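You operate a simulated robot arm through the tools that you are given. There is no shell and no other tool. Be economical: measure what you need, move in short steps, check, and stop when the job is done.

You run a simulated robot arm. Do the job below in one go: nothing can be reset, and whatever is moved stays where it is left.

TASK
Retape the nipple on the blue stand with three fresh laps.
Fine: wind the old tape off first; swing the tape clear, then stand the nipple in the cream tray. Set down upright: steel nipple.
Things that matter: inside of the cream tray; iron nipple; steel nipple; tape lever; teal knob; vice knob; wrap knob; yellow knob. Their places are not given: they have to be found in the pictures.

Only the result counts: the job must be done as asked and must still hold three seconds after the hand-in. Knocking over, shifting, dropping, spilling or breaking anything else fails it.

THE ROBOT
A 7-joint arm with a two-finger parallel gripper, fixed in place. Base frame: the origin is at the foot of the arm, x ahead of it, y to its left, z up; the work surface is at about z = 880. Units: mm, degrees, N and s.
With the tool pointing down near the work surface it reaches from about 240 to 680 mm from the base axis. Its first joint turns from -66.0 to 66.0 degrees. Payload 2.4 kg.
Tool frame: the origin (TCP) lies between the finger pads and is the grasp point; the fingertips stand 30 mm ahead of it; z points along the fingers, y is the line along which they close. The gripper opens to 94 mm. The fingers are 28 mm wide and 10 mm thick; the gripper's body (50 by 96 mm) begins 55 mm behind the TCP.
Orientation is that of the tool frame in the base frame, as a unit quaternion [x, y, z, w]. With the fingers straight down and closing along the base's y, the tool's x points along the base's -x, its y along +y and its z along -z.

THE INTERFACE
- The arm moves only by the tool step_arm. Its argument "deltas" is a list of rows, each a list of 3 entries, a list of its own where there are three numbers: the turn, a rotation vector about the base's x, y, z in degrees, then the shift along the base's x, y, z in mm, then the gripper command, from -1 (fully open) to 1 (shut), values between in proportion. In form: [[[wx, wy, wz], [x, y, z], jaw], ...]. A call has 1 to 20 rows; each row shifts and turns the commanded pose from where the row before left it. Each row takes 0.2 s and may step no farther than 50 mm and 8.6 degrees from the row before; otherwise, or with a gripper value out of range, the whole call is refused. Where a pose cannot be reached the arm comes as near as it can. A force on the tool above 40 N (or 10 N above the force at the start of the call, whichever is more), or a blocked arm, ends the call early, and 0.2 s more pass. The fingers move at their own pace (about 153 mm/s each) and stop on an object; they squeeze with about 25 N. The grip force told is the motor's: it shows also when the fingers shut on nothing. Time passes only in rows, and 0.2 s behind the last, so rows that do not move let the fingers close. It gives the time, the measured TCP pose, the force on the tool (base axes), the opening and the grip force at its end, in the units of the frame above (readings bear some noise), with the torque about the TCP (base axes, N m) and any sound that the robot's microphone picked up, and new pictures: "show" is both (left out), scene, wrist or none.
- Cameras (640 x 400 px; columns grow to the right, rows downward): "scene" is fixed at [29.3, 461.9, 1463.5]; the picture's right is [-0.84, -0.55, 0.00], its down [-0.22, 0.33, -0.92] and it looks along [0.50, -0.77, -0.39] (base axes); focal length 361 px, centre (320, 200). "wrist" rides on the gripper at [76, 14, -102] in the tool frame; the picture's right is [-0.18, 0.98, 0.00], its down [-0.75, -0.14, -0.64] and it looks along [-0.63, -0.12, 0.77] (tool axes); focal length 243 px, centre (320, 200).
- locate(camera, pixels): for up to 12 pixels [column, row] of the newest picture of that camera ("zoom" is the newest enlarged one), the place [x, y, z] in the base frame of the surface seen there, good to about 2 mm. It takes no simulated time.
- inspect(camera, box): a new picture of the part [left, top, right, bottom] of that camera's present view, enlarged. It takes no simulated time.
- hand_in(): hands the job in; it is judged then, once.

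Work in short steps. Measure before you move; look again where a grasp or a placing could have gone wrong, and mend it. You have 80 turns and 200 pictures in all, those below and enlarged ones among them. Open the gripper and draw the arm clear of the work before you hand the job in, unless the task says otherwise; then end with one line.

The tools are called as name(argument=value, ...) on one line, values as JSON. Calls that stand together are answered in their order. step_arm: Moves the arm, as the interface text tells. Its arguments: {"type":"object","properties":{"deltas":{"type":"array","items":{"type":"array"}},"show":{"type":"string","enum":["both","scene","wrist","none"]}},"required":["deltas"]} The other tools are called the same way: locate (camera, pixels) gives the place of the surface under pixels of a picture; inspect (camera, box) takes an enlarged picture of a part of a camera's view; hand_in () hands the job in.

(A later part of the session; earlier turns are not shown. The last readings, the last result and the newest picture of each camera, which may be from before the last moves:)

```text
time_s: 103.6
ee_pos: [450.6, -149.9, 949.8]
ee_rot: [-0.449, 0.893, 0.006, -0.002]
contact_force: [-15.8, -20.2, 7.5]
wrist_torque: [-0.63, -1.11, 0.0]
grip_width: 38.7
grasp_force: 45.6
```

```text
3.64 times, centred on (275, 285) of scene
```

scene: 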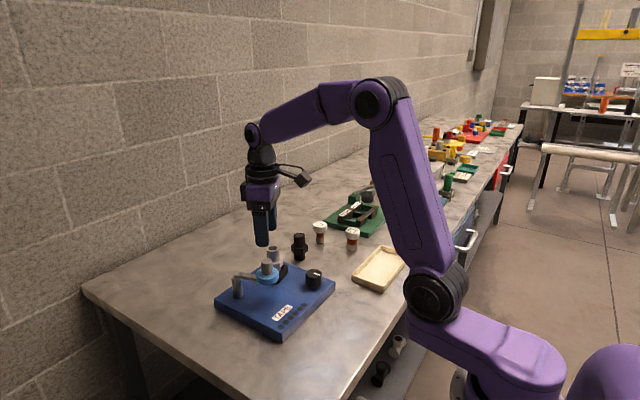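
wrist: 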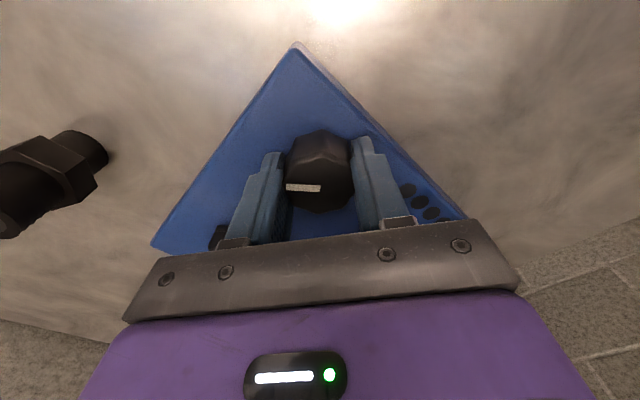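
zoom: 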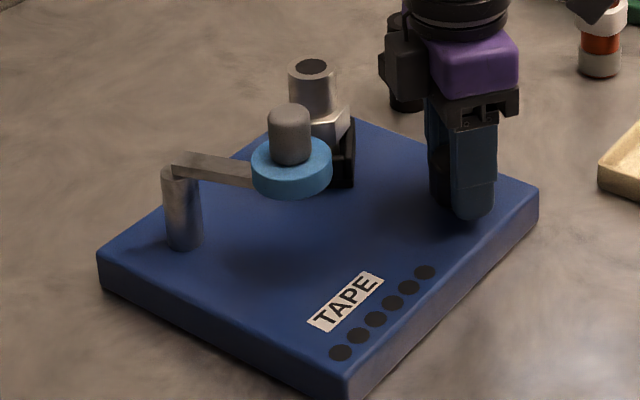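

Now at about -47°. One more stroke to the stop, recentred.

step_arm(deltas=[[[0, 0, 0], [-2.5, -0.5, 2.5], -0.3], [[0, 0, 0], [0, 0, 0], -0.3], [[0, 0, -8.3], [0, 0, 0], -0.3], [[0, 0, -8.3], [0, 0, 0], -0.3], [[0, 0, -8.3], [0, 0, 0], -0.3], [[0, 0, -8.3], [0, 0, 0], -0.3], [[0, 0, -8.3], [0, 0, 0], -0.3], [[0, 0, -8.3], [0, 0, 0], -0.3], [[0, 0, -8.3], [0, 0, 0], -0.3], [[0, 0, 0], [0, 0, 0], 1], [[0, 0, 0], [0, 0, 0], 1], [[0, 0, 8.3], [0, 0, 0], 1], [[0, 0, 8.3], [0, 0, 0], 1], [[0, 0, 8.3], [0, 0, 0], 1], [[0, 0, 8.3], [0, 0, 0], 1], [[0, 0, 8.3], [0, 0, 0], 1], [[0, 0, 8.3], [0, 0, 0], 1], [[0, 0, 8.3], [0, 0, 0], 1], [[0, 0, 8.3], [0, 0, 0], 1]], show="wrist")

step_arm(deltas=[[[0, 0, 0], [0, 0, 0], -0.3], [[0, 0, 0], [0, 0, 0], -0.3], [[0, 0, -8.3], [0, 0, 49], -0.3], [[0, 0, -8.3], [0, 0, 49], -0.3], [[0, 0, -8.3], [0, 0, 49], -0.3], [[0, 0, -8.3], [0, 0, 0], -0.3], [[0, 0, -8.3], [0, 0, 0], -0.3], [[0, 0, -8.3], [0, 0, 0], -0.3], [[0, 0, -8.3], [0, 0, 0], -0.3]], show="wrist")

inspect(camera="scene", box=[210, 230, 340, 340])

inspect(camera="wrist", box=[250, 40, 450, 230])

```text
time_s: 107.6
ee_pos: [449.9, -151.2, 951.0]
ee_rot: [-0.512, 0.859, 0.002, 0.0]
contact_force: [14.5, -15.4, -1.3]
wrist_torque: [-0.71, -0.9, -0.86]
grip_width: 39.7
grasp_force: 44.6
```

wrist: 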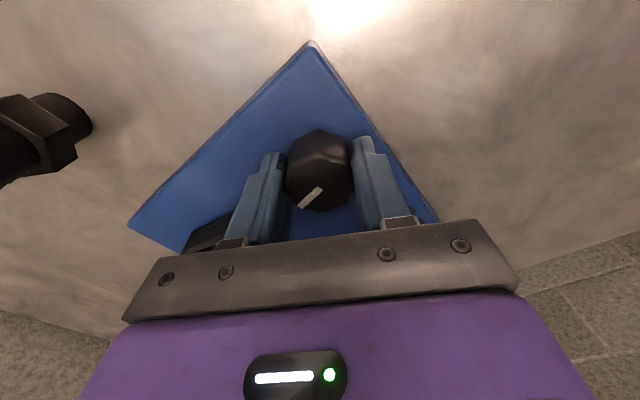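

```text
time_s: 109.6
ee_pos: [447.7, -150.0, 1097.9]
ee_rot: [-0.03, 1.0, 0.007, 0.0]
contact_force: [-1.0, 0.0, -0.1]
wrist_torque: [0.0, -0.01, -0.01]
grip_width: 61.1
grasp_force: 0.1
```

wrist: 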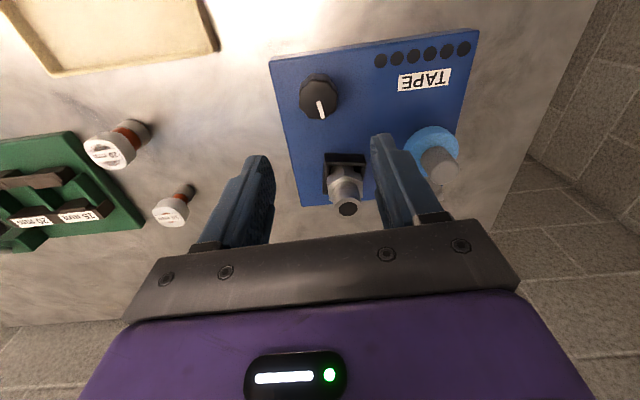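

```text
3.64 times, centred on (275, 285) of scene
```

zoom: 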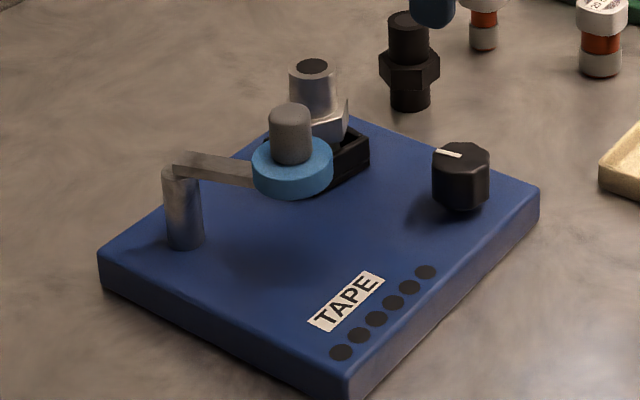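

```text
2.11 times, centred on (350, 135) of wrist
```

zoom: 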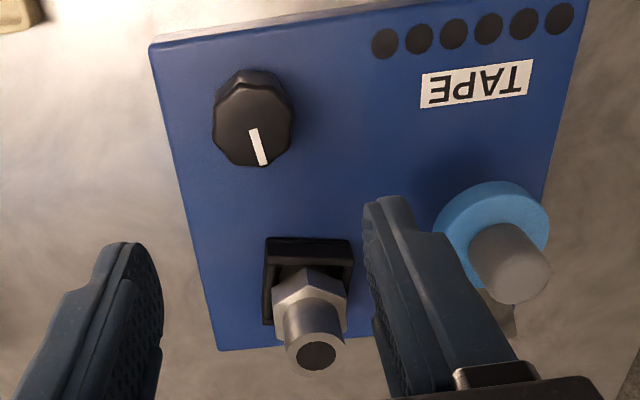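

Knob is at the anticlockwise stop. Now back to the lever handle (~505.5,-50), grip and swing it onto the nipple.

step_arm(deltas=[[[0, 0, 8], [20, 33, 0], -0.3], [[0, 0, 8], [20, 33, 0], -0.3], [[0, 0, 8], [18, 34, 0], -0.3], [[0, 0, 0], [0, 0, 0], -0.3], [[0, 0, 0], [0, 0, -31], -0.3], [[0, 0, 0], [0, 0, -32], -0.3], [[0, 0, 0], [0, 0, 0], 1], [[0, 0, 0], [0, 0, 0], 1]], show="wrist")

step_arm(deltas=[[[0, 0, 6], [3.6, -7.3, 0], 1], [[0, 0, 6], [4.3, -6.9, 0], 1], [[0, 0, 6], [5, -6.35, 0], 1], [[0, 0, 6], [5.6, -5.8, 0], 1], [[0, 0, 6], [6.3, -5.2, 0], 1], [[0, 0, 6], [6.7, -4.5, 0], 1], [[0, 0, 3], [3.6, -2, 0], 1], [[0, 0, 3], [3.6, -1.8, 0], 1]], show="wrist")

inspect(camera="scene", box=[210, 230, 340, 340])

```text
time_s: 111.4
ee_pos: [506.1, -48.0, 1036.7]
ee_rot: [-0.238, 0.971, 0.007, -0.002]
contact_force: [-3.1, -0.2, 0.3]
wrist_torque: [-0.59, -0.25, 0.07]
grip_width: 25.1
grasp_force: 45.1
```

wrist: 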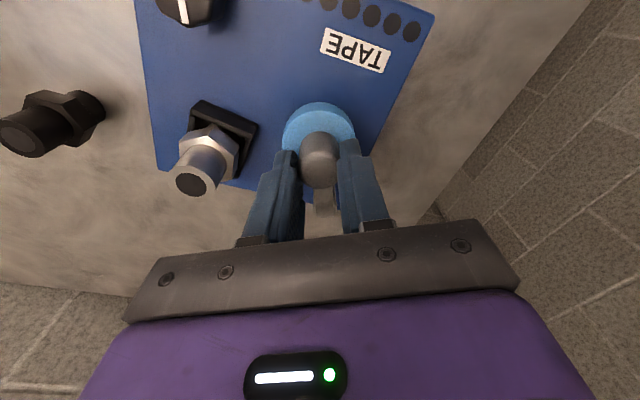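

```text
time_s: 113.2
ee_pos: [543.7, -90.3, 1036.2]
ee_rot: [-0.57, 0.822, 0.006, -0.005]
contact_force: [-11.5, -8.4, 22.1]
wrist_torque: [-0.54, -0.1, -0.3]
grip_width: 25.3
grasp_force: 45.2
```

wrist: 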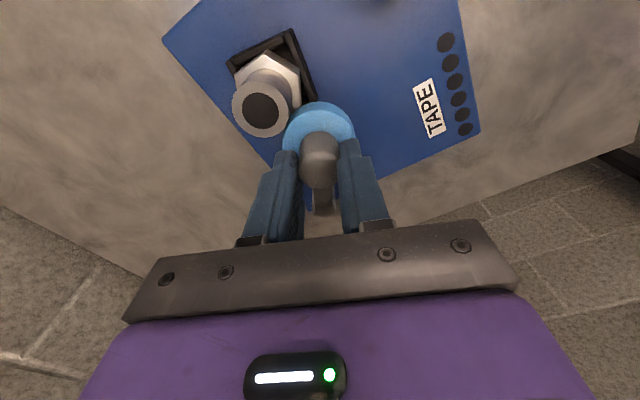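

```text
3.64 times, centred on (275, 285) of scene
```

zoom: 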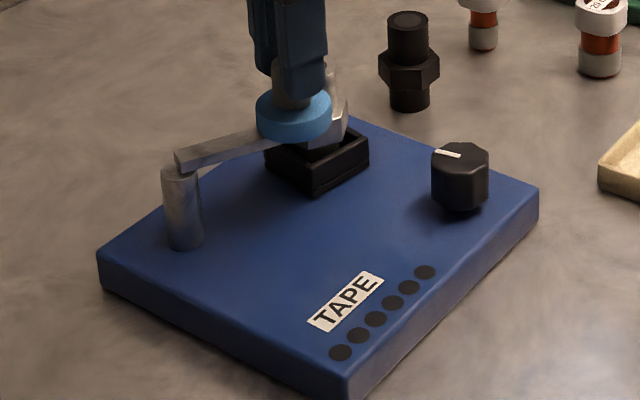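

Same contact position as before. Release, rise, go to the knob with the hand at ~+78°, grip it.

step_arm(deltas=[[[0, 0, 0], [0, 0, 0], -0.2], [[0, 0, 0], [0, 0, 0], -0.2], [[0, 0, 0], [0, 0, 30], -0.2], [[0, 0, 0], [0, 0, 35], -0.2], [[0, 0, 4], [-24, -15, 0], -0.3], [[0, 0, 4], [-24, -15, 0], -0.3], [[0, 0, 0], [-24, -15, 0], -0.3], [[0, 0, 0], [-23, -14, 0], -0.3], [[0, 0, 0], [0, 0, -45], -0.3], [[0, 0, 0], [0, 0, -45], -0.3], [[0, 0, 0], [0, 0, -45], -0.3], [[0, 0, 0], [0, 0, -17], -0.3], [[0, 0, 0], [0, 0, 0], -0.3]], show="wrist")

inspect(camera="scene", box=[210, 230, 340, 340])

```text
time_s: 116.0
ee_pos: [449.4, -149.0, 948.2]
ee_rot: [-0.625, 0.781, 0.006, -0.004]
contact_force: [-0.4, 0.3, 0.3]
wrist_torque: [0.0, -0.01, 0.03]
grip_width: 61.3
grasp_force: 0.0
```

wrist: 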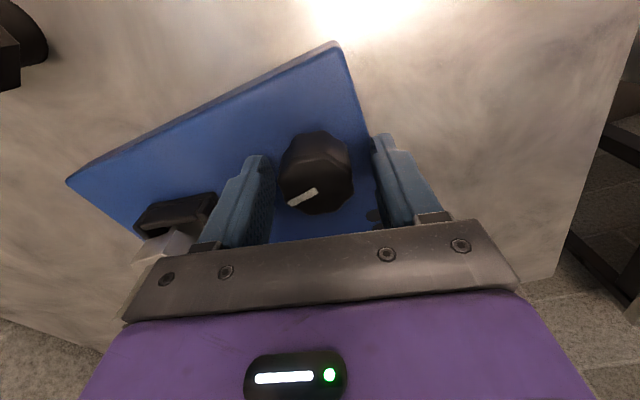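

```text
3.64 times, centred on (275, 285) of scene
```

zoom: 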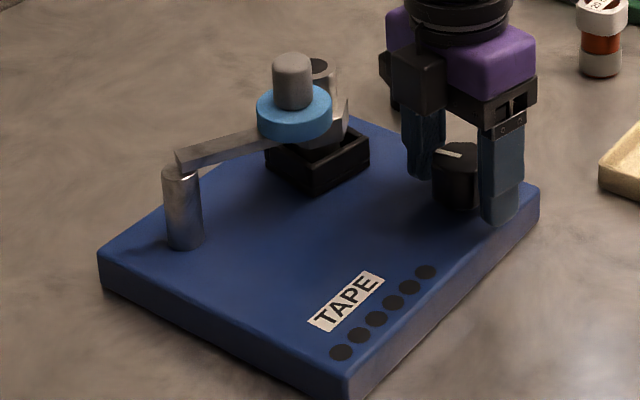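

Grip and turn clockwise ~50°, then check, then on to ~98°.

step_arm(deltas=[[[0, 0, 0], [0, 0, 1], 1], [[0, 0, 0], [0, 0, 0], 1], [[0, 0, -8], [0, 0, 0], 1], [[0, 0, -8], [0, 0, 0], 1], [[0, 0, -8], [0, 0, 0], 1], [[0, 0, -8], [0, 0, 0], 1], [[0, 0, -8], [0, 0, 0], 1], [[0, 0, -8], [0, 0, 0], 1]], show="none")

inspect(camera="scene", box=[210, 230, 340, 340])

step_arm(deltas=[[[0, 0, -8], [0, 0, 0], 1], [[0, 0, -8], [0, 0, 0], 1], [[0, 0, -8], [0, 0, 0], 1], [[0, 0, -8], [0, 0, 0], 1], [[0, 0, -8], [0, 0, 0], 1], [[0, 0, -8], [0, 0, 0], 1]], show="wrist")

inspect(camera="scene", box=[210, 230, 340, 340])

```text
time_s: 117.8
ee_pos: [450.2, -149.7, 948.9]
ee_rot: [-0.252, 0.968, 0.004, 0.0]
contact_force: [16.9, -17.3, -16.8]
wrist_torque: [-1.17, 0.08, 0.02]
grip_width: 39.5
grasp_force: 45.0
```

```text
3.64 times, centred on (275, 285) of scene
```

zoom: 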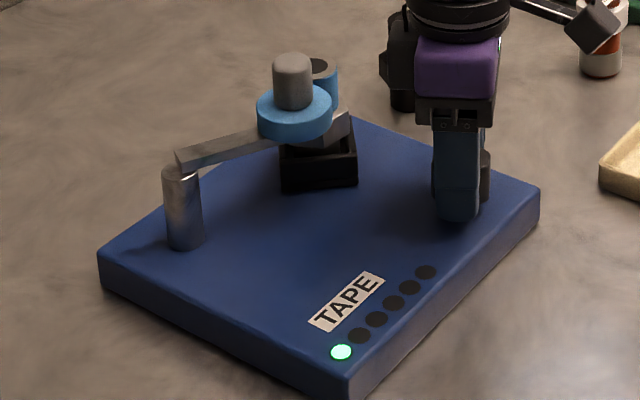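

```text
time_s: 119.2
ee_pos: [448.4, -149.6, 950.0]
ee_rot: [0.163, 0.987, 0.007, 0.002]
contact_force: [1.6, -21.9, -2.8]
wrist_torque: [-1.9, -0.56, -0.03]
grip_width: 38.8
grasp_force: 44.8
```

wrist: 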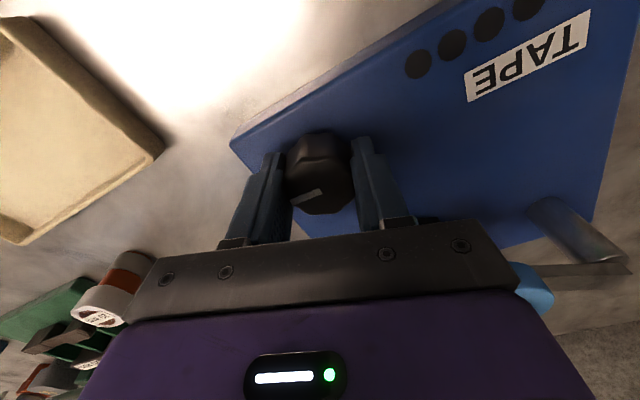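

```text
3.64 times, centred on (275, 285) of scene
```

zoom: 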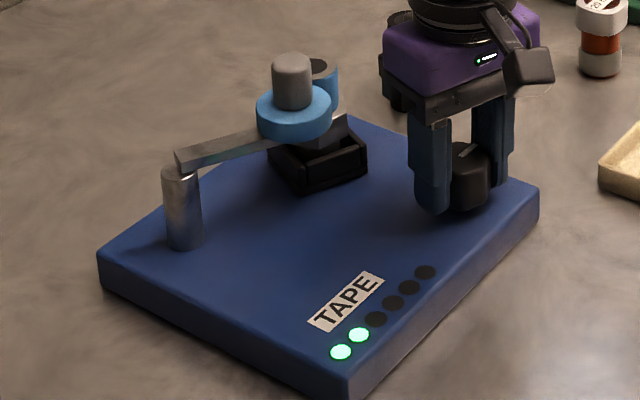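

Blue tape is being laid; two lamps are lit after ≤96°. I now advance in small steps watching for the third lamp.

step_arm(deltas=[[[0, 0, -8], [0, 0.5, 0], 1], [[0, 0, -8], [0, 0, 0], 1]], show="none")

inspect(camera="scene", box=[255, 240, 340, 340])

step_arm(deltas=[[[0, 0, -8], [0, 0, 0], 1]], show="none")

inspect(camera="scene", box=[255, 240, 340, 340])

```text
time_s: 119.8
ee_pos: [449.2, -149.1, 949.9]
ee_rot: [0.298, 0.954, 0.007, 0.002]
contact_force: [1.6, -26.5, -5.7]
wrist_torque: [-1.84, -0.15, -0.02]
grip_width: 38.7
grasp_force: 45.2
```

```text
4.00 times, centred on (298, 290) of scene
```

zoom: 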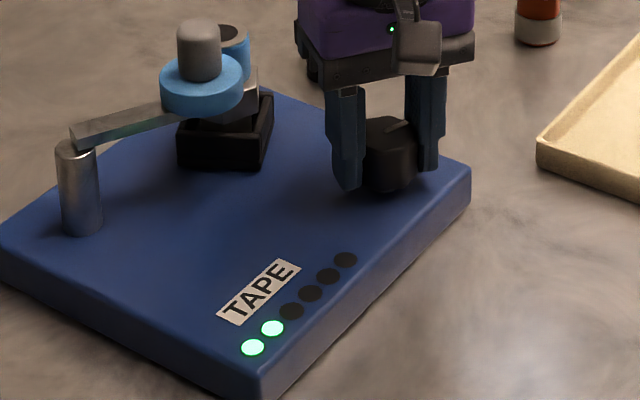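

```text
time_s: 120.2
ee_pos: [448.8, -149.3, 950.3]
ee_rot: [0.363, 0.932, 0.006, 0.002]
contact_force: [3.1, -24.9, -7.1]
wrist_torque: [-1.8, 0.41, 0.01]
grip_width: 39.1
grasp_force: 44.5
```

```text
4.00 times, centred on (298, 290) of scene
```

zoom: 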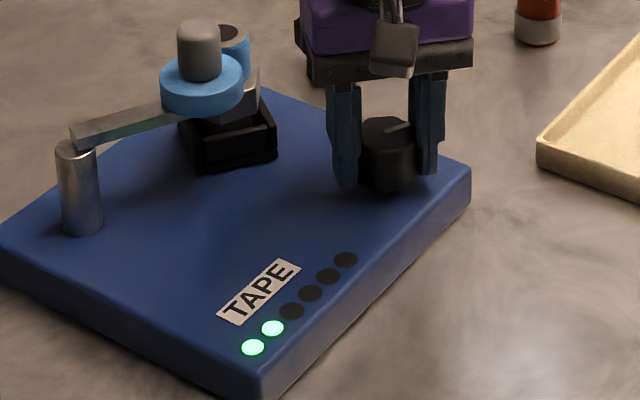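

Still two lamps at ~120°. Continuing in steps.

step_arm(deltas=[[[0, 0, -8], [0, 0, 0], 1]], show="none")

inspect(camera="scene", box=[255, 240, 340, 340])

step_arm(deltas=[[[0, 0, -5], [0, 0, 0], 1]], show="none")

inspect(camera="scene", box=[255, 240, 340, 340])

```text
time_s: 120.6
ee_pos: [447.3, -150.1, 949.6]
ee_rot: [0.427, 0.904, 0.007, 0.003]
contact_force: [7.0, -24.7, -4.5]
wrist_torque: [-0.76, 1.59, -0.01]
grip_width: 39.0
grasp_force: 45.0
```

```text
4.00 times, centred on (298, 290) of scene
```

zoom: 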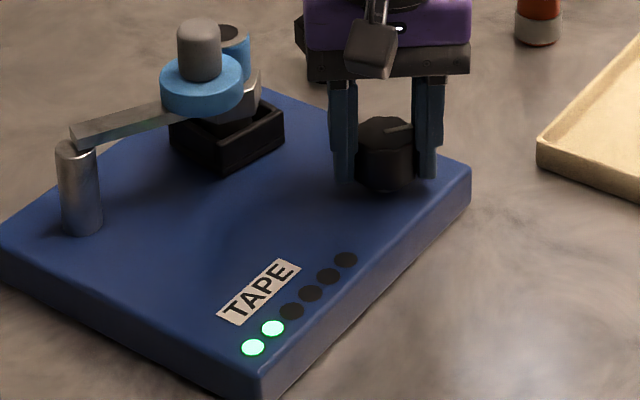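

```text
time_s: 121.0
ee_pos: [448.7, -149.7, 950.4]
ee_rot: [0.466, 0.885, 0.006, 0.003]
contact_force: [5.2, -26.0, -4.3]
wrist_torque: [-0.61, 1.35, -0.03]
grip_width: 38.9
grasp_force: 44.7
```

```text
4.00 times, centred on (298, 290) of scene
```

zoom: 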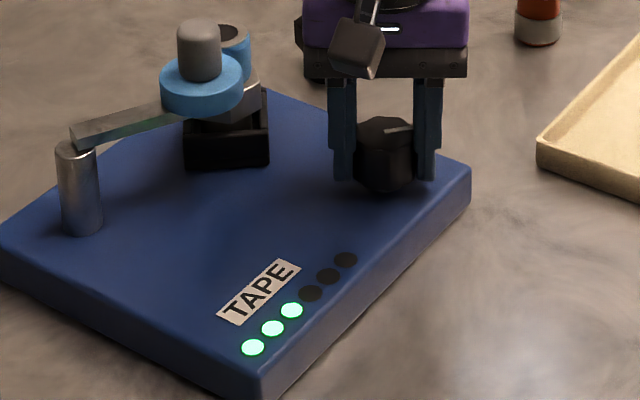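

Third lamp lit at ~133° (≈44–45° per lap, consistent with the seat's turning). I add 4° for margin, release, rise and check it still shows three.

step_arm(deltas=[[[0, 0, -4], [0, 0, 0], 1], [[0, 0, 0], [0, 0, 0], 1], [[0, 0, 0], [0, 0, 0], -0.3], [[0, 0, 0], [0, 0, 0], -0.3], [[0, 0, 0], [0, 0, 49], -0.3], [[0, 0, 8], [0, 0, 49], -0.3], [[0, 0, 8], [0, 0, 49], -0.3], [[0, 0, 8], [0, 0, 0], -0.3], [[0, 0, 8], [0, 0, 0], -0.3], [[0, 0, 8], [0, 0, 0], -0.3], [[0, 0, 8], [0, 0, 0], -0.3], [[0, 0, 8], [0, 0, 0], -0.3]], show="wrist")

inspect(camera="scene", box=[255, 240, 340, 340])

```text
time_s: 123.6
ee_pos: [448.7, -147.1, 1095.0]
ee_rot: [0.028, 1.0, 0.006, -0.001]
contact_force: [0.0, -0.1, 0.6]
wrist_torque: [-0.02, 0.02, 0.01]
grip_width: 61.3
grasp_force: 0.0
```

wrist: 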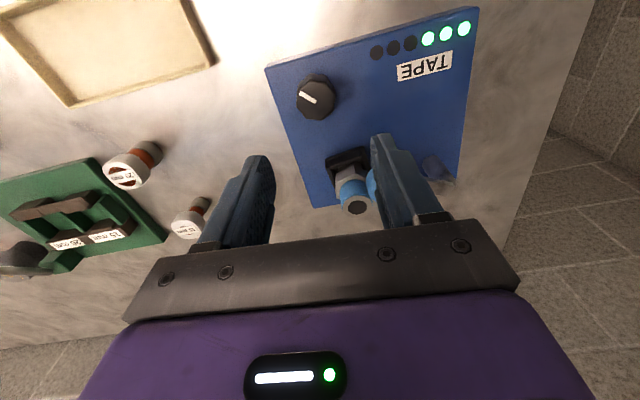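

```text
4.00 times, centred on (298, 290) of scene
```

zoom: 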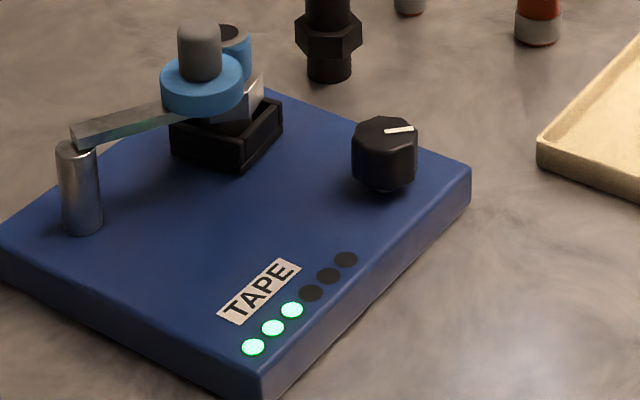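

Three lamps lit. Now I swing the lever clear: back to the handle at (543.7,-90) with the hand at ~+68°.

step_arm(deltas=[[[0, 0, 8.5], [12, 7, 0], -0.3], [[0, 0, 8.5], [12, 7, 0], -0.3], [[0, 0, 8.5], [12, 7, 0], -0.3], [[0, 0, 8.5], [12, 7, 0], -0.3], [[0, 0, 8.5], [12, 7, 0], -0.3], [[0, 0, 8.5], [12, 7, 0], -0.3], [[0, 0, 8.5], [12, 7, 0], -0.3], [[0, 0, 8.5], [11, 8, 0], -0.3], [[0, 0, 3], [0, 0, -30], -0.3], [[0, 0, 0], [0, 0, -30], -0.3], [[0, 0, 0], [0, 0, 0], 1], [[0, 0, 0], [0, 0, 0], 1]], show="wrist")

step_arm(deltas=[[[0, 0, -6], [-7.2, 3.75, 0], 1], [[0, 0, -6], [-6.7, 4.5, 0], 1], [[0, 0, -6], [-6.3, 5.2, 0], 1], [[0, 0, -6], [-5.6, 5.8, 0], 1], [[0, 0, -6], [-5, 6.35, 0], 1], [[0, 0, -6], [-4.3, 6.9, 0], 1], [[0, 0, -6], [-3.6, 7.3, 0], 1], [[0, 0, -4], [-2, 5, 0], 1], [[0, 0, 0], [0, 0, 0], -0.3], [[0, 0, 0], [0, 0, 0], -0.3], [[0, 0, 0], [0, 0, 35], -0.3], [[0, 0, 0], [0, 0, 35], -0.3]], show="wrist")

inspect(camera="scene", box=[210, 230, 340, 340])

```text
time_s: 126.2
ee_pos: [542.8, -92.7, 1037.6]
ee_rot: [-0.555, 0.831, 0.01, -0.007]
contact_force: [-27.4, 8.5, 4.7]
wrist_torque: [0.16, -0.18, 0.11]
grip_width: 25.4
grasp_force: 44.9
```

wrist: 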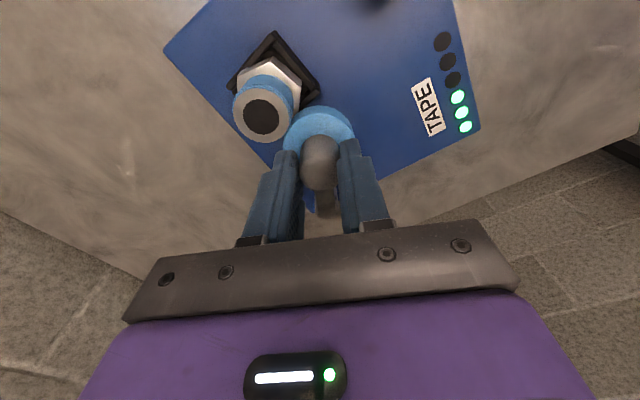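

```text
time_s: 128.8
ee_pos: [505.8, -46.7, 1109.3]
ee_rot: [-0.186, 0.982, 0.006, -0.001]
contact_force: [0.6, -0.7, -0.4]
wrist_torque: [0.02, -0.03, -0.03]
grip_width: 61.2
grasp_force: 0.2
```

wrist: 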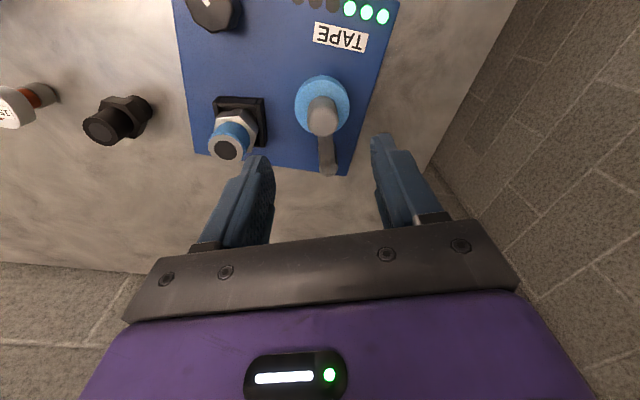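

```text
3.64 times, centred on (275, 285) of scene
```

zoom: 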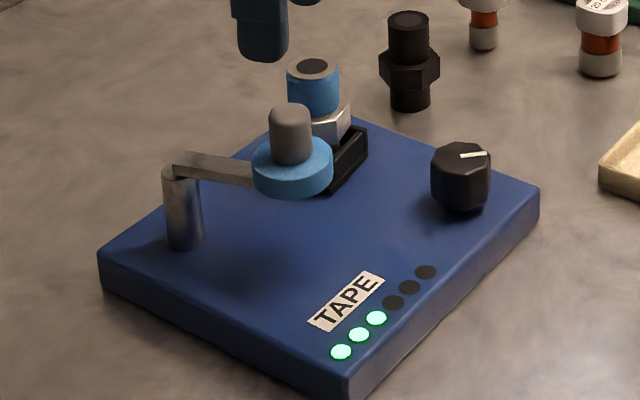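

Lever is clear and nipple taped blue. Now I measure the nipple: hex orientation and heights.

inspect(camera="wrist", box=[190, 80, 290, 170])

locate(camera="zoom", pixels=[[250, 290], [250, 330], [180, 300], [310, 290], [250, 215], [320, 200], [395, 190], [420, 290], [150, 110], [480, 110], [370, 180], [480, 290]])

inspect(camera="scene", box=[255, 225, 315, 285])

```text
4.44 times, centred on (240, 125) of wrist
```

zoom: 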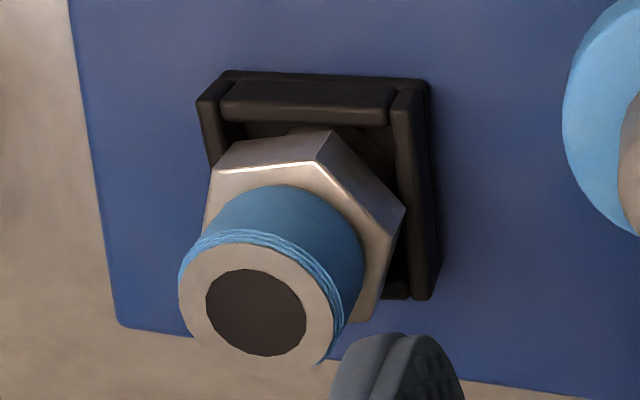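

```text
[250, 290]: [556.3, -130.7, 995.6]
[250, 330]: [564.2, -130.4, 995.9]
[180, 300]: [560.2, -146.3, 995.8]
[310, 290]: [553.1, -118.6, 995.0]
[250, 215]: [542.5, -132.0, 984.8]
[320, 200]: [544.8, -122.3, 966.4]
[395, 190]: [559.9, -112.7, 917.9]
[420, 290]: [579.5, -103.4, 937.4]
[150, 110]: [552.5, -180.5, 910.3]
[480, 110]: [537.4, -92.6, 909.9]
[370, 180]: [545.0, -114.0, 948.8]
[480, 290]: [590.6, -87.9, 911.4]
```

```text
6.67 times, centred on (285, 255) of scene
```

zoom: 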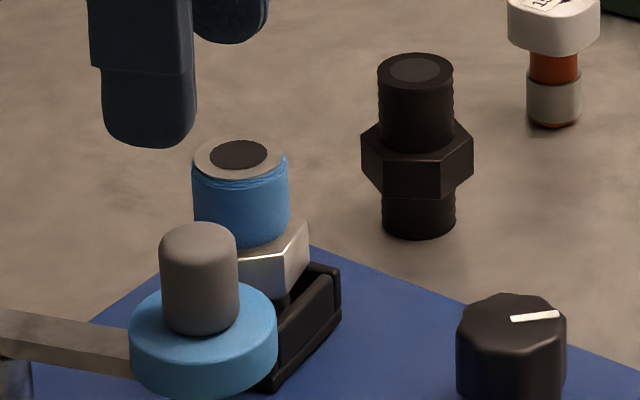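

I locate the hex's top-face corners and the seat's walls with wrist pixels, and the iron nipple for its dimensions.

locate(camera="wrist", pixels=[[216.5, 119.5], [238.5, 117.5], [257, 131], [249, 149], [225, 117.8], [248, 123], [254, 140], [238.5, 113], [222, 109.5], [259, 136]])

locate(camera="zoom", pixels=[[415, 70], [415, 140], [415, 170], [415, 190], [415, 215], [415, 232], [365, 160], [470, 160], [240, 155], [245, 245], [270, 255], [270, 285]])

```text
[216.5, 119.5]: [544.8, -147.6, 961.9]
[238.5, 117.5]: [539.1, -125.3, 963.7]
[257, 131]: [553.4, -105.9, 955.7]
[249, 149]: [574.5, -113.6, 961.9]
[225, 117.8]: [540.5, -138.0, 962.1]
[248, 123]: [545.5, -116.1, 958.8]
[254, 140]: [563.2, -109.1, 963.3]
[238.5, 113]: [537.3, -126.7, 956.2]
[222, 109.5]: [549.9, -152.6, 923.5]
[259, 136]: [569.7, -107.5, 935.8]
```

```text
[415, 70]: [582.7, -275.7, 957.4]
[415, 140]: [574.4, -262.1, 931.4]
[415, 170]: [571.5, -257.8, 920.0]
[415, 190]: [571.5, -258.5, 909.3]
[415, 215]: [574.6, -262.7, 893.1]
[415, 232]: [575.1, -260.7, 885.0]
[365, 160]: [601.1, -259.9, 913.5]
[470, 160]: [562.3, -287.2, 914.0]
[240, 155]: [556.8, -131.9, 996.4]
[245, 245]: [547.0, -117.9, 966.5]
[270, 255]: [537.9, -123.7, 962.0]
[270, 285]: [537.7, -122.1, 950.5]
```

Hex flats are at ~20°/80°/140°, top face z ≈ 964, axis ≈ (559,-130). Now measuring the tray's rim and inside.

inspect(camera="scene", box=[340, 235, 420, 300])

locate(camera="scene", pixels=[[386, 247], [409, 253], [382, 291], [353, 278], [381, 268], [370, 272], [390, 262], [360, 279], [386, 255], [400, 262], [380, 284]])

```text
6.15 times, centred on (380, 268) of scene
```

zoom: 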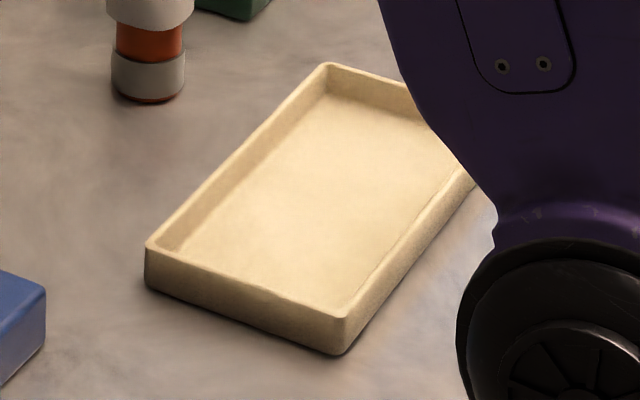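

```text
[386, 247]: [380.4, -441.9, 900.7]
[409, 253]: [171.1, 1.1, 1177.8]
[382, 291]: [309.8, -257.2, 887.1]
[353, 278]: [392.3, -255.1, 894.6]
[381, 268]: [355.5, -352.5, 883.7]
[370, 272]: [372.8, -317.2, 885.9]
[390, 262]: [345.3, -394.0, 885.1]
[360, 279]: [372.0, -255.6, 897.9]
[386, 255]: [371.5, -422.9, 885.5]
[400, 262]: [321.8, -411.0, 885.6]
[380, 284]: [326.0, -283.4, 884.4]
```

Tray inside spans x 310–390, y -437…-258, floor z ≈ 884.5, rim 900. I move above the nipple with hand at -11°, straightening a 0.65° tilt.

step_arm(deltas=[[[-0.65, 0, 0], [13.3, -20.8, 0], -0.3], [[0, 0, -8.2], [13.3, -20.8, 0], -0.3], [[0, 0, -8.2], [13.3, -20.8, 0], -0.3], [[0, 0, -8.2], [13.3, -20.8, 0], -0.3], [[0, 0, -8.2], [0, 0, 0], -0.3], [[0, 0, 0], [0, 0, 0], -0.3]], show="both")

inspect(camera="wrist", box=[240, 70, 400, 200])

```text
time_s: 130.2
ee_pos: [556.9, -128.6, 1106.2]
ee_rot: [0.099, 0.995, 0.002, -0.003]
contact_force: [-0.1, -0.8, 0.3]
wrist_torque: [-0.01, -0.01, -0.01]
grip_width: 61.1
grasp_force: 0.0
```

scene: 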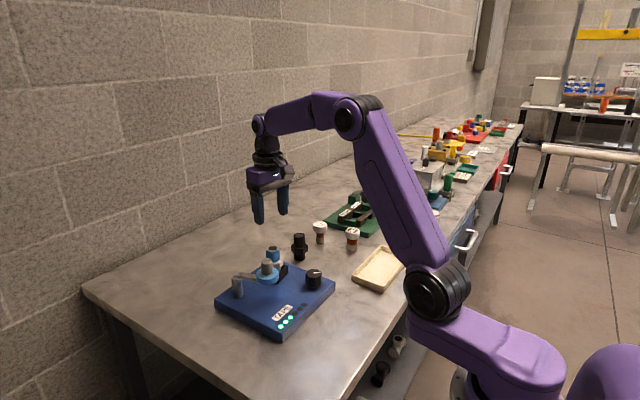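
wrist: 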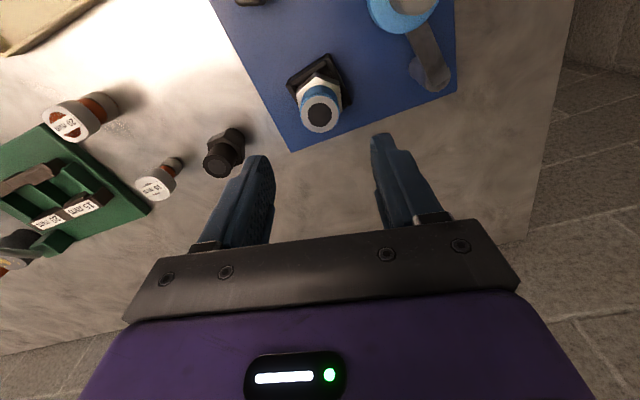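

```text
3.08 times, centred on (320, 135) of wrist
```

zoom: 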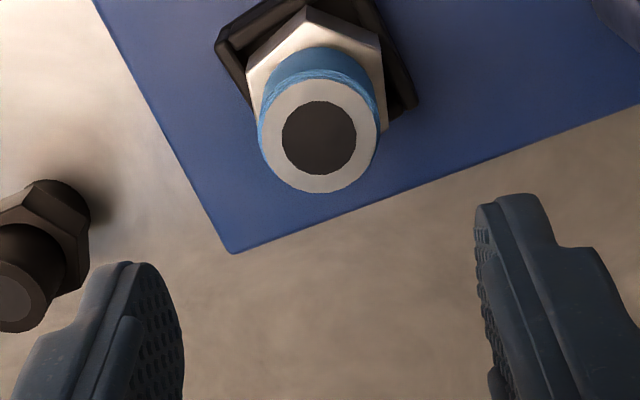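

Hex flats are parallel to the fingers. I refine the axis from the top ring.

locate(camera="zoom", pixels=[[265, 135], [372, 135], [320, 86], [322, 188], [319, 138], [255, 70], [380, 60]])

```text
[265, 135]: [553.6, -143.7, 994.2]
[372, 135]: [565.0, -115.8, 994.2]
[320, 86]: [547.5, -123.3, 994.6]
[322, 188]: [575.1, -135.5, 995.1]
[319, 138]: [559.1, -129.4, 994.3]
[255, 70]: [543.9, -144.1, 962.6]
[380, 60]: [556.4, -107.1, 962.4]
```

Axis ≈ (560,-129.5). I descend to z ≈ 976 and close on the hex.

step_arm(deltas=[[[0, 0, 0], [3, -0.9, -30], -0.3], [[0, 0, 0], [0, 0, -40], -0.3], [[0, 0, 0], [0, 0, -40], -0.3], [[0, 0, 0], [0, 0, -20], -0.3], [[0, 0, 0], [0, 0, 0], -0.3]], show="both")

inspect(camera="scene", box=[235, 225, 325, 295])

```text
time_s: 131.4
ee_pos: [559.6, -129.9, 975.4]
ee_rot: [0.098, 0.995, 0.002, -0.002]
contact_force: [-0.9, -0.7, 0.0]
wrist_torque: [-0.02, 0.02, -0.02]
grip_width: 61.1
grasp_force: 0.0
```

scene: 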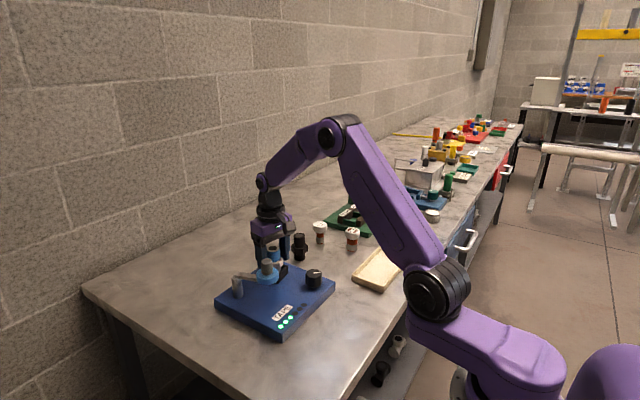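
wrist: 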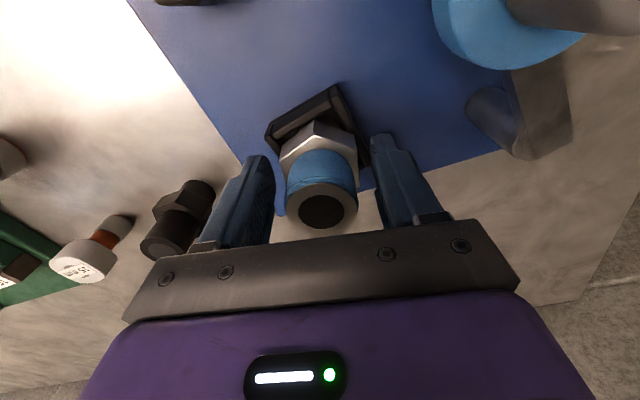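

```text
5.71 times, centred on (280, 260) of scene
```

zoom: 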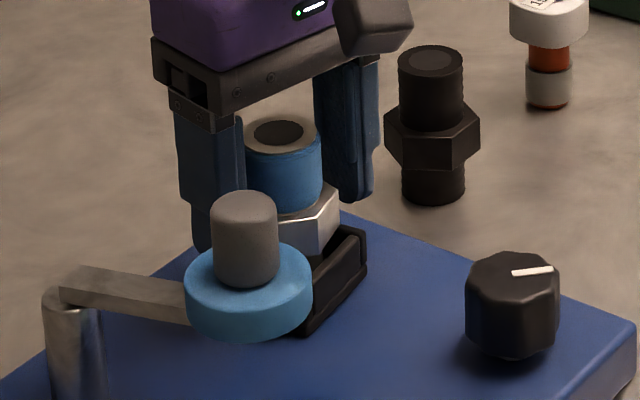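

Fingers straddle the hex and the tape end faces away. I close gently in place.

step_arm(deltas=[[[0, 0, 0], [0, 0, 0], 0.0], [[0, 0, 0], [0, 0, 0], 0.3], [[0, 0, 0], [0, 0, 0], 0.6], [[0, 0, 0], [0, 0, 0], 0.6]], show="both")

inspect(camera="scene", box=[235, 225, 325, 295])

```text
time_s: 132.4
ee_pos: [559.2, -129.9, 974.8]
ee_rot: [0.098, 0.995, 0.002, -0.002]
contact_force: [-0.3, 0.2, 0.0]
wrist_torque: [0.05, 0.01, 0.02]
grip_width: 42.9
grasp_force: 25.4
```

scene: 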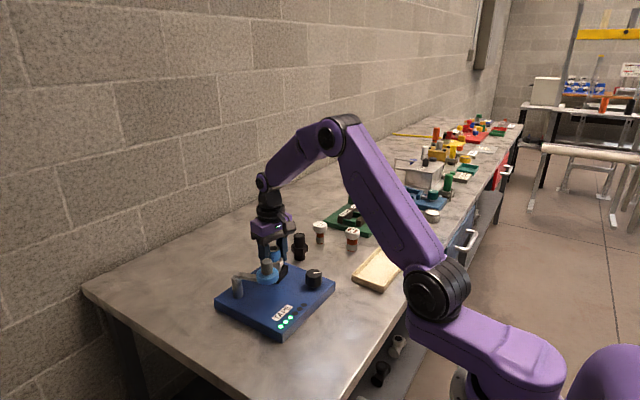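
wrist: 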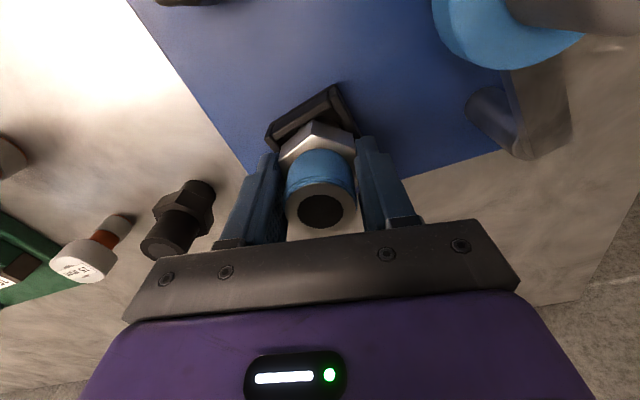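

```text
5.71 times, centred on (280, 260) of scene
```

zoom: 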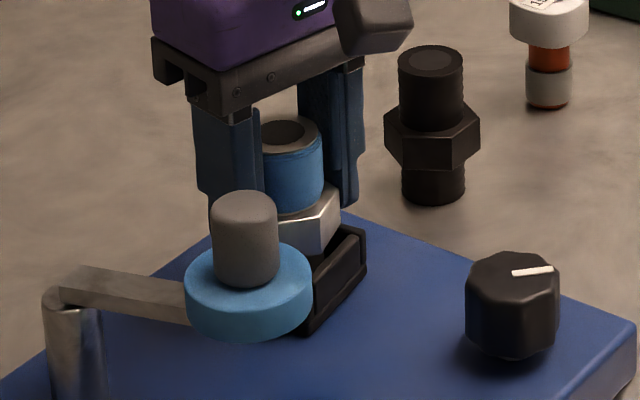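

Held at 42.9 mm on the hex. Firm up and lift 20 mm, then check.

step_arm(deltas=[[[0, 0, 0], [0, 0, 0], 1], [[0, 0, 0], [0, 0, 5], 1], [[0, 0, 0], [0, 0, 10], 1], [[0, 0, 0], [0, 0, 15], 1]], show="wrist")

inspect(camera="scene", box=[235, 215, 325, 295])

```text
time_s: 133.4
ee_pos: [559.8, -129.5, 1006.4]
ee_rot: [0.098, 0.995, 0.002, -0.002]
contact_force: [0.0, 0.9, -2.5]
wrist_torque: [0.01, 0.0, 0.01]
grip_width: 43.0
grasp_force: 24.8
```

wrist: 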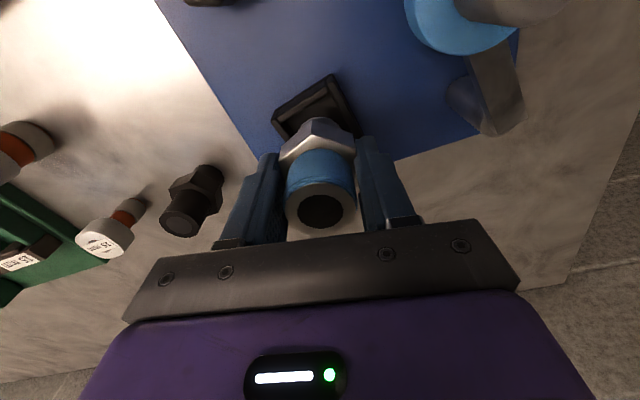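

```text
5.00 times, centred on (280, 255) of scene
```

zoom: 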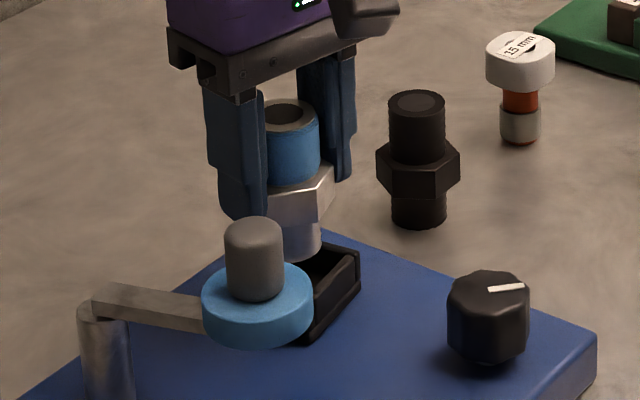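

Lifted cleanly and upright. I raise to z ≈ 1070 and carry it over the tray centre (350,-345).

step_arm(deltas=[[[0, 0, 0], [0, 0, 30], 1], [[0, 0, 0], [0, 0, 34], 1], [[0, 0, 0], [-21, -21.6, 0], 1], [[0, 0, 0], [-21, -21.6, 0], 1], [[0, 0, 0], [-21, -21.6, 0], 1], [[0, 0, 0], [-21, -21.6, 0], 1], [[0, 0, 0], [-21, -21.6, 0], 1], [[0, 0, 0], [-21, -21.6, 0], 1], [[0, 0, 0], [-21, -21.6, 0], 1], [[0, 0, 0], [-21, -21.6, 0], 1], [[0, 0, 0], [-21, -21.6, 0], 1], [[0, 0, 0], [-21, -21.6, 0], 1], [[0, 0, 0], [0, 0, 0], 1]], show="both")

```text
time_s: 136.2
ee_pos: [349.9, -345.9, 1071.3]
ee_rot: [0.098, 0.995, 0.002, -0.003]
contact_force: [0.3, 0.0, -2.4]
wrist_torque: [-0.02, 0.0, 0.02]
grip_width: 43.0
grasp_force: 24.7
```

scene: 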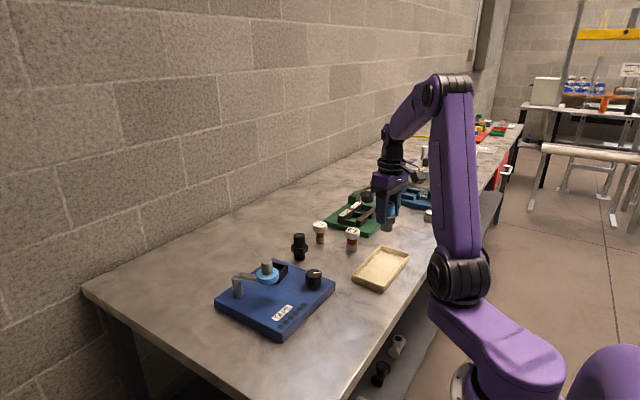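
wrist: 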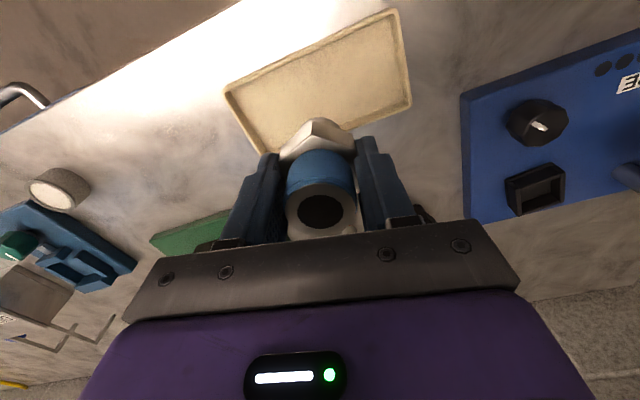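

Over the tray. I descend to ~950, then slowly until contact near 941.

step_arm(deltas=[[[0, 0, 0], [0, 0, -40], 1], [[0, 0, 0], [0, 0, -40], 1], [[0, 0, 0], [0, 0, -25], 1], [[0, 0, 0], [0, 0, -14], 1], [[0, 0, 0], [0, 0, 0], 1]], show="scene")

step_arm(deltas=[[[0, 0, 0], [0, 0, -3], 1], [[0, 0, 0], [0, 0, -3], 1], [[0, 0, 0], [0, 0, -2], 1], [[0, 0, 0], [0, 0, 0], 1]], show="both")

inspect(camera="scene", box=[340, 220, 430, 300])

```text
time_s: 137.4
ee_pos: [348.8, -346.9, 950.0]
ee_rot: [0.099, 0.995, 0.001, -0.003]
contact_force: [-0.2, 0.4, -2.5]
wrist_torque: [-0.03, 0.0, 0.0]
grip_width: 43.1
grasp_force: 24.8
```

scene: 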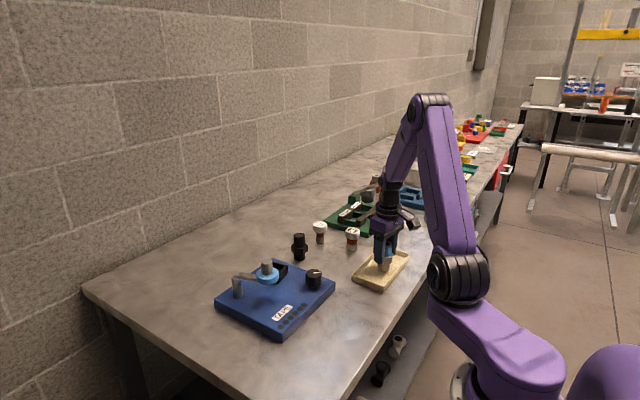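

```text
time_s: 138.4
ee_pos: [350.2, -347.2, 943.5]
ee_rot: [0.098, 0.995, 0.002, -0.001]
contact_force: [0.7, -0.5, -2.7]
wrist_torque: [0.02, 0.02, 0.0]
grip_width: 42.7
grasp_force: 25.4
```

scene: 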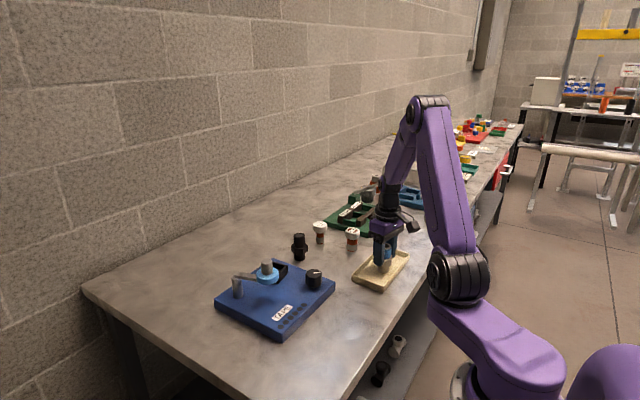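
wrist: 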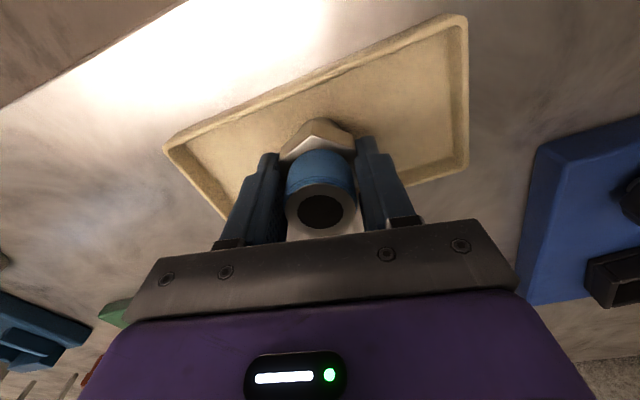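

```text
5.00 times, centred on (385, 260) of scene
```

zoom: 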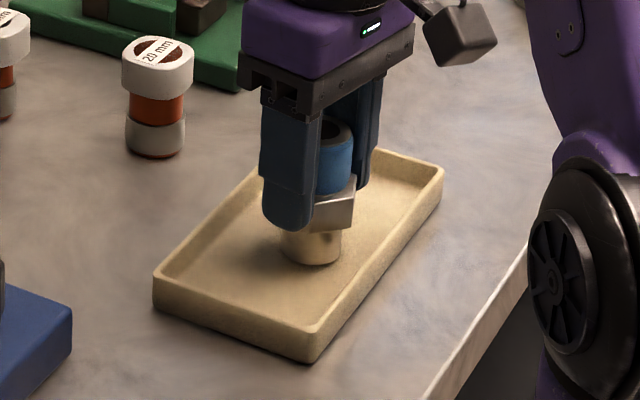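

No contact yet; I lower 1 mm at a time until the force changes.

step_arm(deltas=[[[0, 0, 0], [0, 0, -1.5], 1], [[0, 0, 0], [0, 0, 0], 1]], show="none")

step_arm(deltas=[[[0, 0, 0], [0, 0, -1], 1], [[0, 0, 0], [0, 0, 0], 1]], show="none")

step_arm(deltas=[[[0, 0, 0], [0, 0, -1], 1], [[0, 0, 0], [0, 0, 0], 1]], show="none")

```text
time_s: 139.0
ee_pos: [348.3, -347.1, 941.8]
ee_rot: [0.098, 0.995, 0.002, -0.002]
contact_force: [-0.5, 0.0, -2.1]
wrist_torque: [-0.01, 0.0, 0.03]
grip_width: 43.1
grasp_force: 24.9
```

```text
time_s: 139.6
ee_pos: [350.8, -347.2, 941.6]
ee_rot: [0.099, 0.995, 0.001, -0.001]
contact_force: [-1.3, 2.0, 14.7]
wrist_torque: [0.03, 0.24, 0.02]
grip_width: 43.0
grasp_force: 24.6
```

```text
time_s: 140.2
ee_pos: [348.5, -347.0, 940.7]
ee_rot: [0.099, 0.995, 0.001, 0.0]
contact_force: [2.9, -1.0, 15.6]
wrist_torque: [-0.04, -0.11, -0.01]
grip_width: 42.9
grasp_force: 25.0
```

Contact at z ≈ 941 (15 N up). I open slowly and draw straight up.

step_arm(deltas=[[[0, 0, 0], [0, 0, 0.8], 1], [[0, 0, 0], [0, 0, 0], 0.0], [[0, 0, 0], [0, 0, 0], -0.2], [[0, 0, 0], [0, 0, 0], -0.3], [[0, 0, 0], [0, 0, 15], -0.3], [[0, 0, 0], [0, 0, 30], -0.3], [[0, 0, 0], [0, 0, 45], -0.3], [[0, 0, 0], [0, 0, 45], -0.3], [[0, 0, 0], [0, 0, 45], -0.3], [[0, 0, 0], [0, 45, 0], -0.3], [[0, 0, 0], [0, 45, 0], -0.3], [[0, 0, 0], [0, 45, 0], -0.3]], show="both")

inspect(camera="scene", box=[210, 220, 430, 340])

inspect(camera="scene", box=[340, 220, 430, 300])

```text
time_s: 142.8
ee_pos: [349.4, -207.8, 1121.3]
ee_rot: [0.098, 0.995, 0.002, -0.002]
contact_force: [0.0, -0.3, -0.5]
wrist_torque: [-0.02, 0.01, 0.02]
grip_width: 61.0
grasp_force: 0.0
```

scene: 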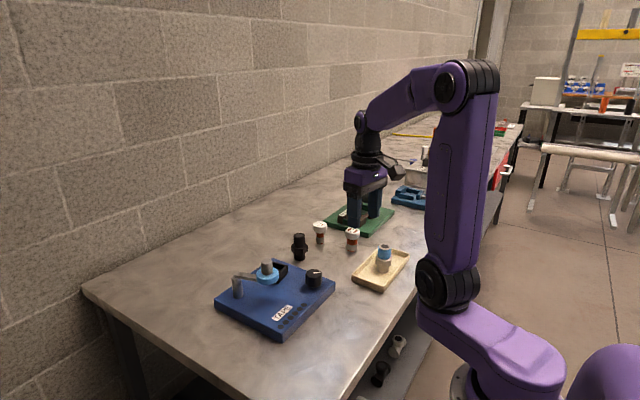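
wrist: 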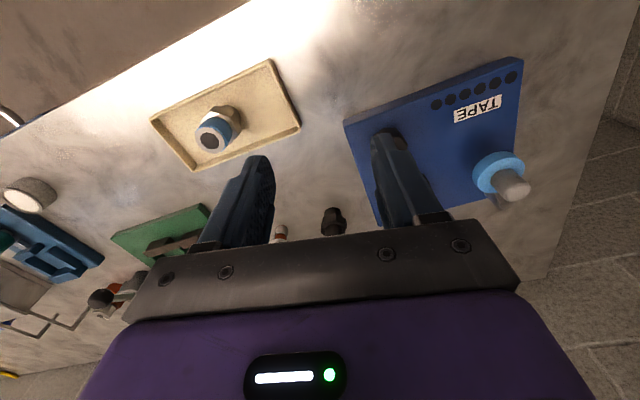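

```text
2.91 times, centred on (320, 280) of scene
```

zoom: 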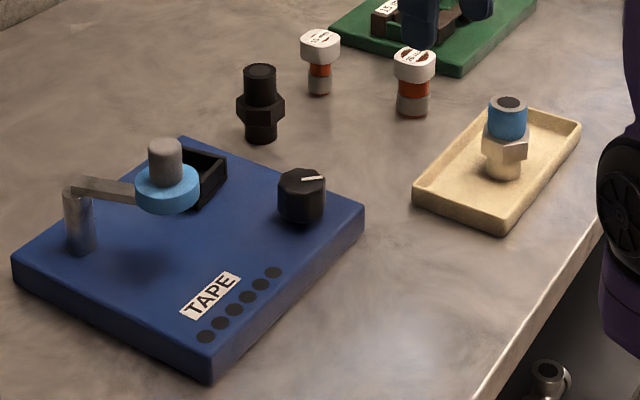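

```text
5.00 times, centred on (385, 260) of scene
```

zoom: 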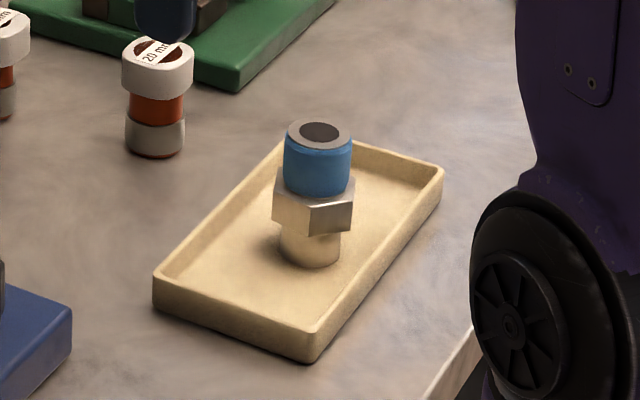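

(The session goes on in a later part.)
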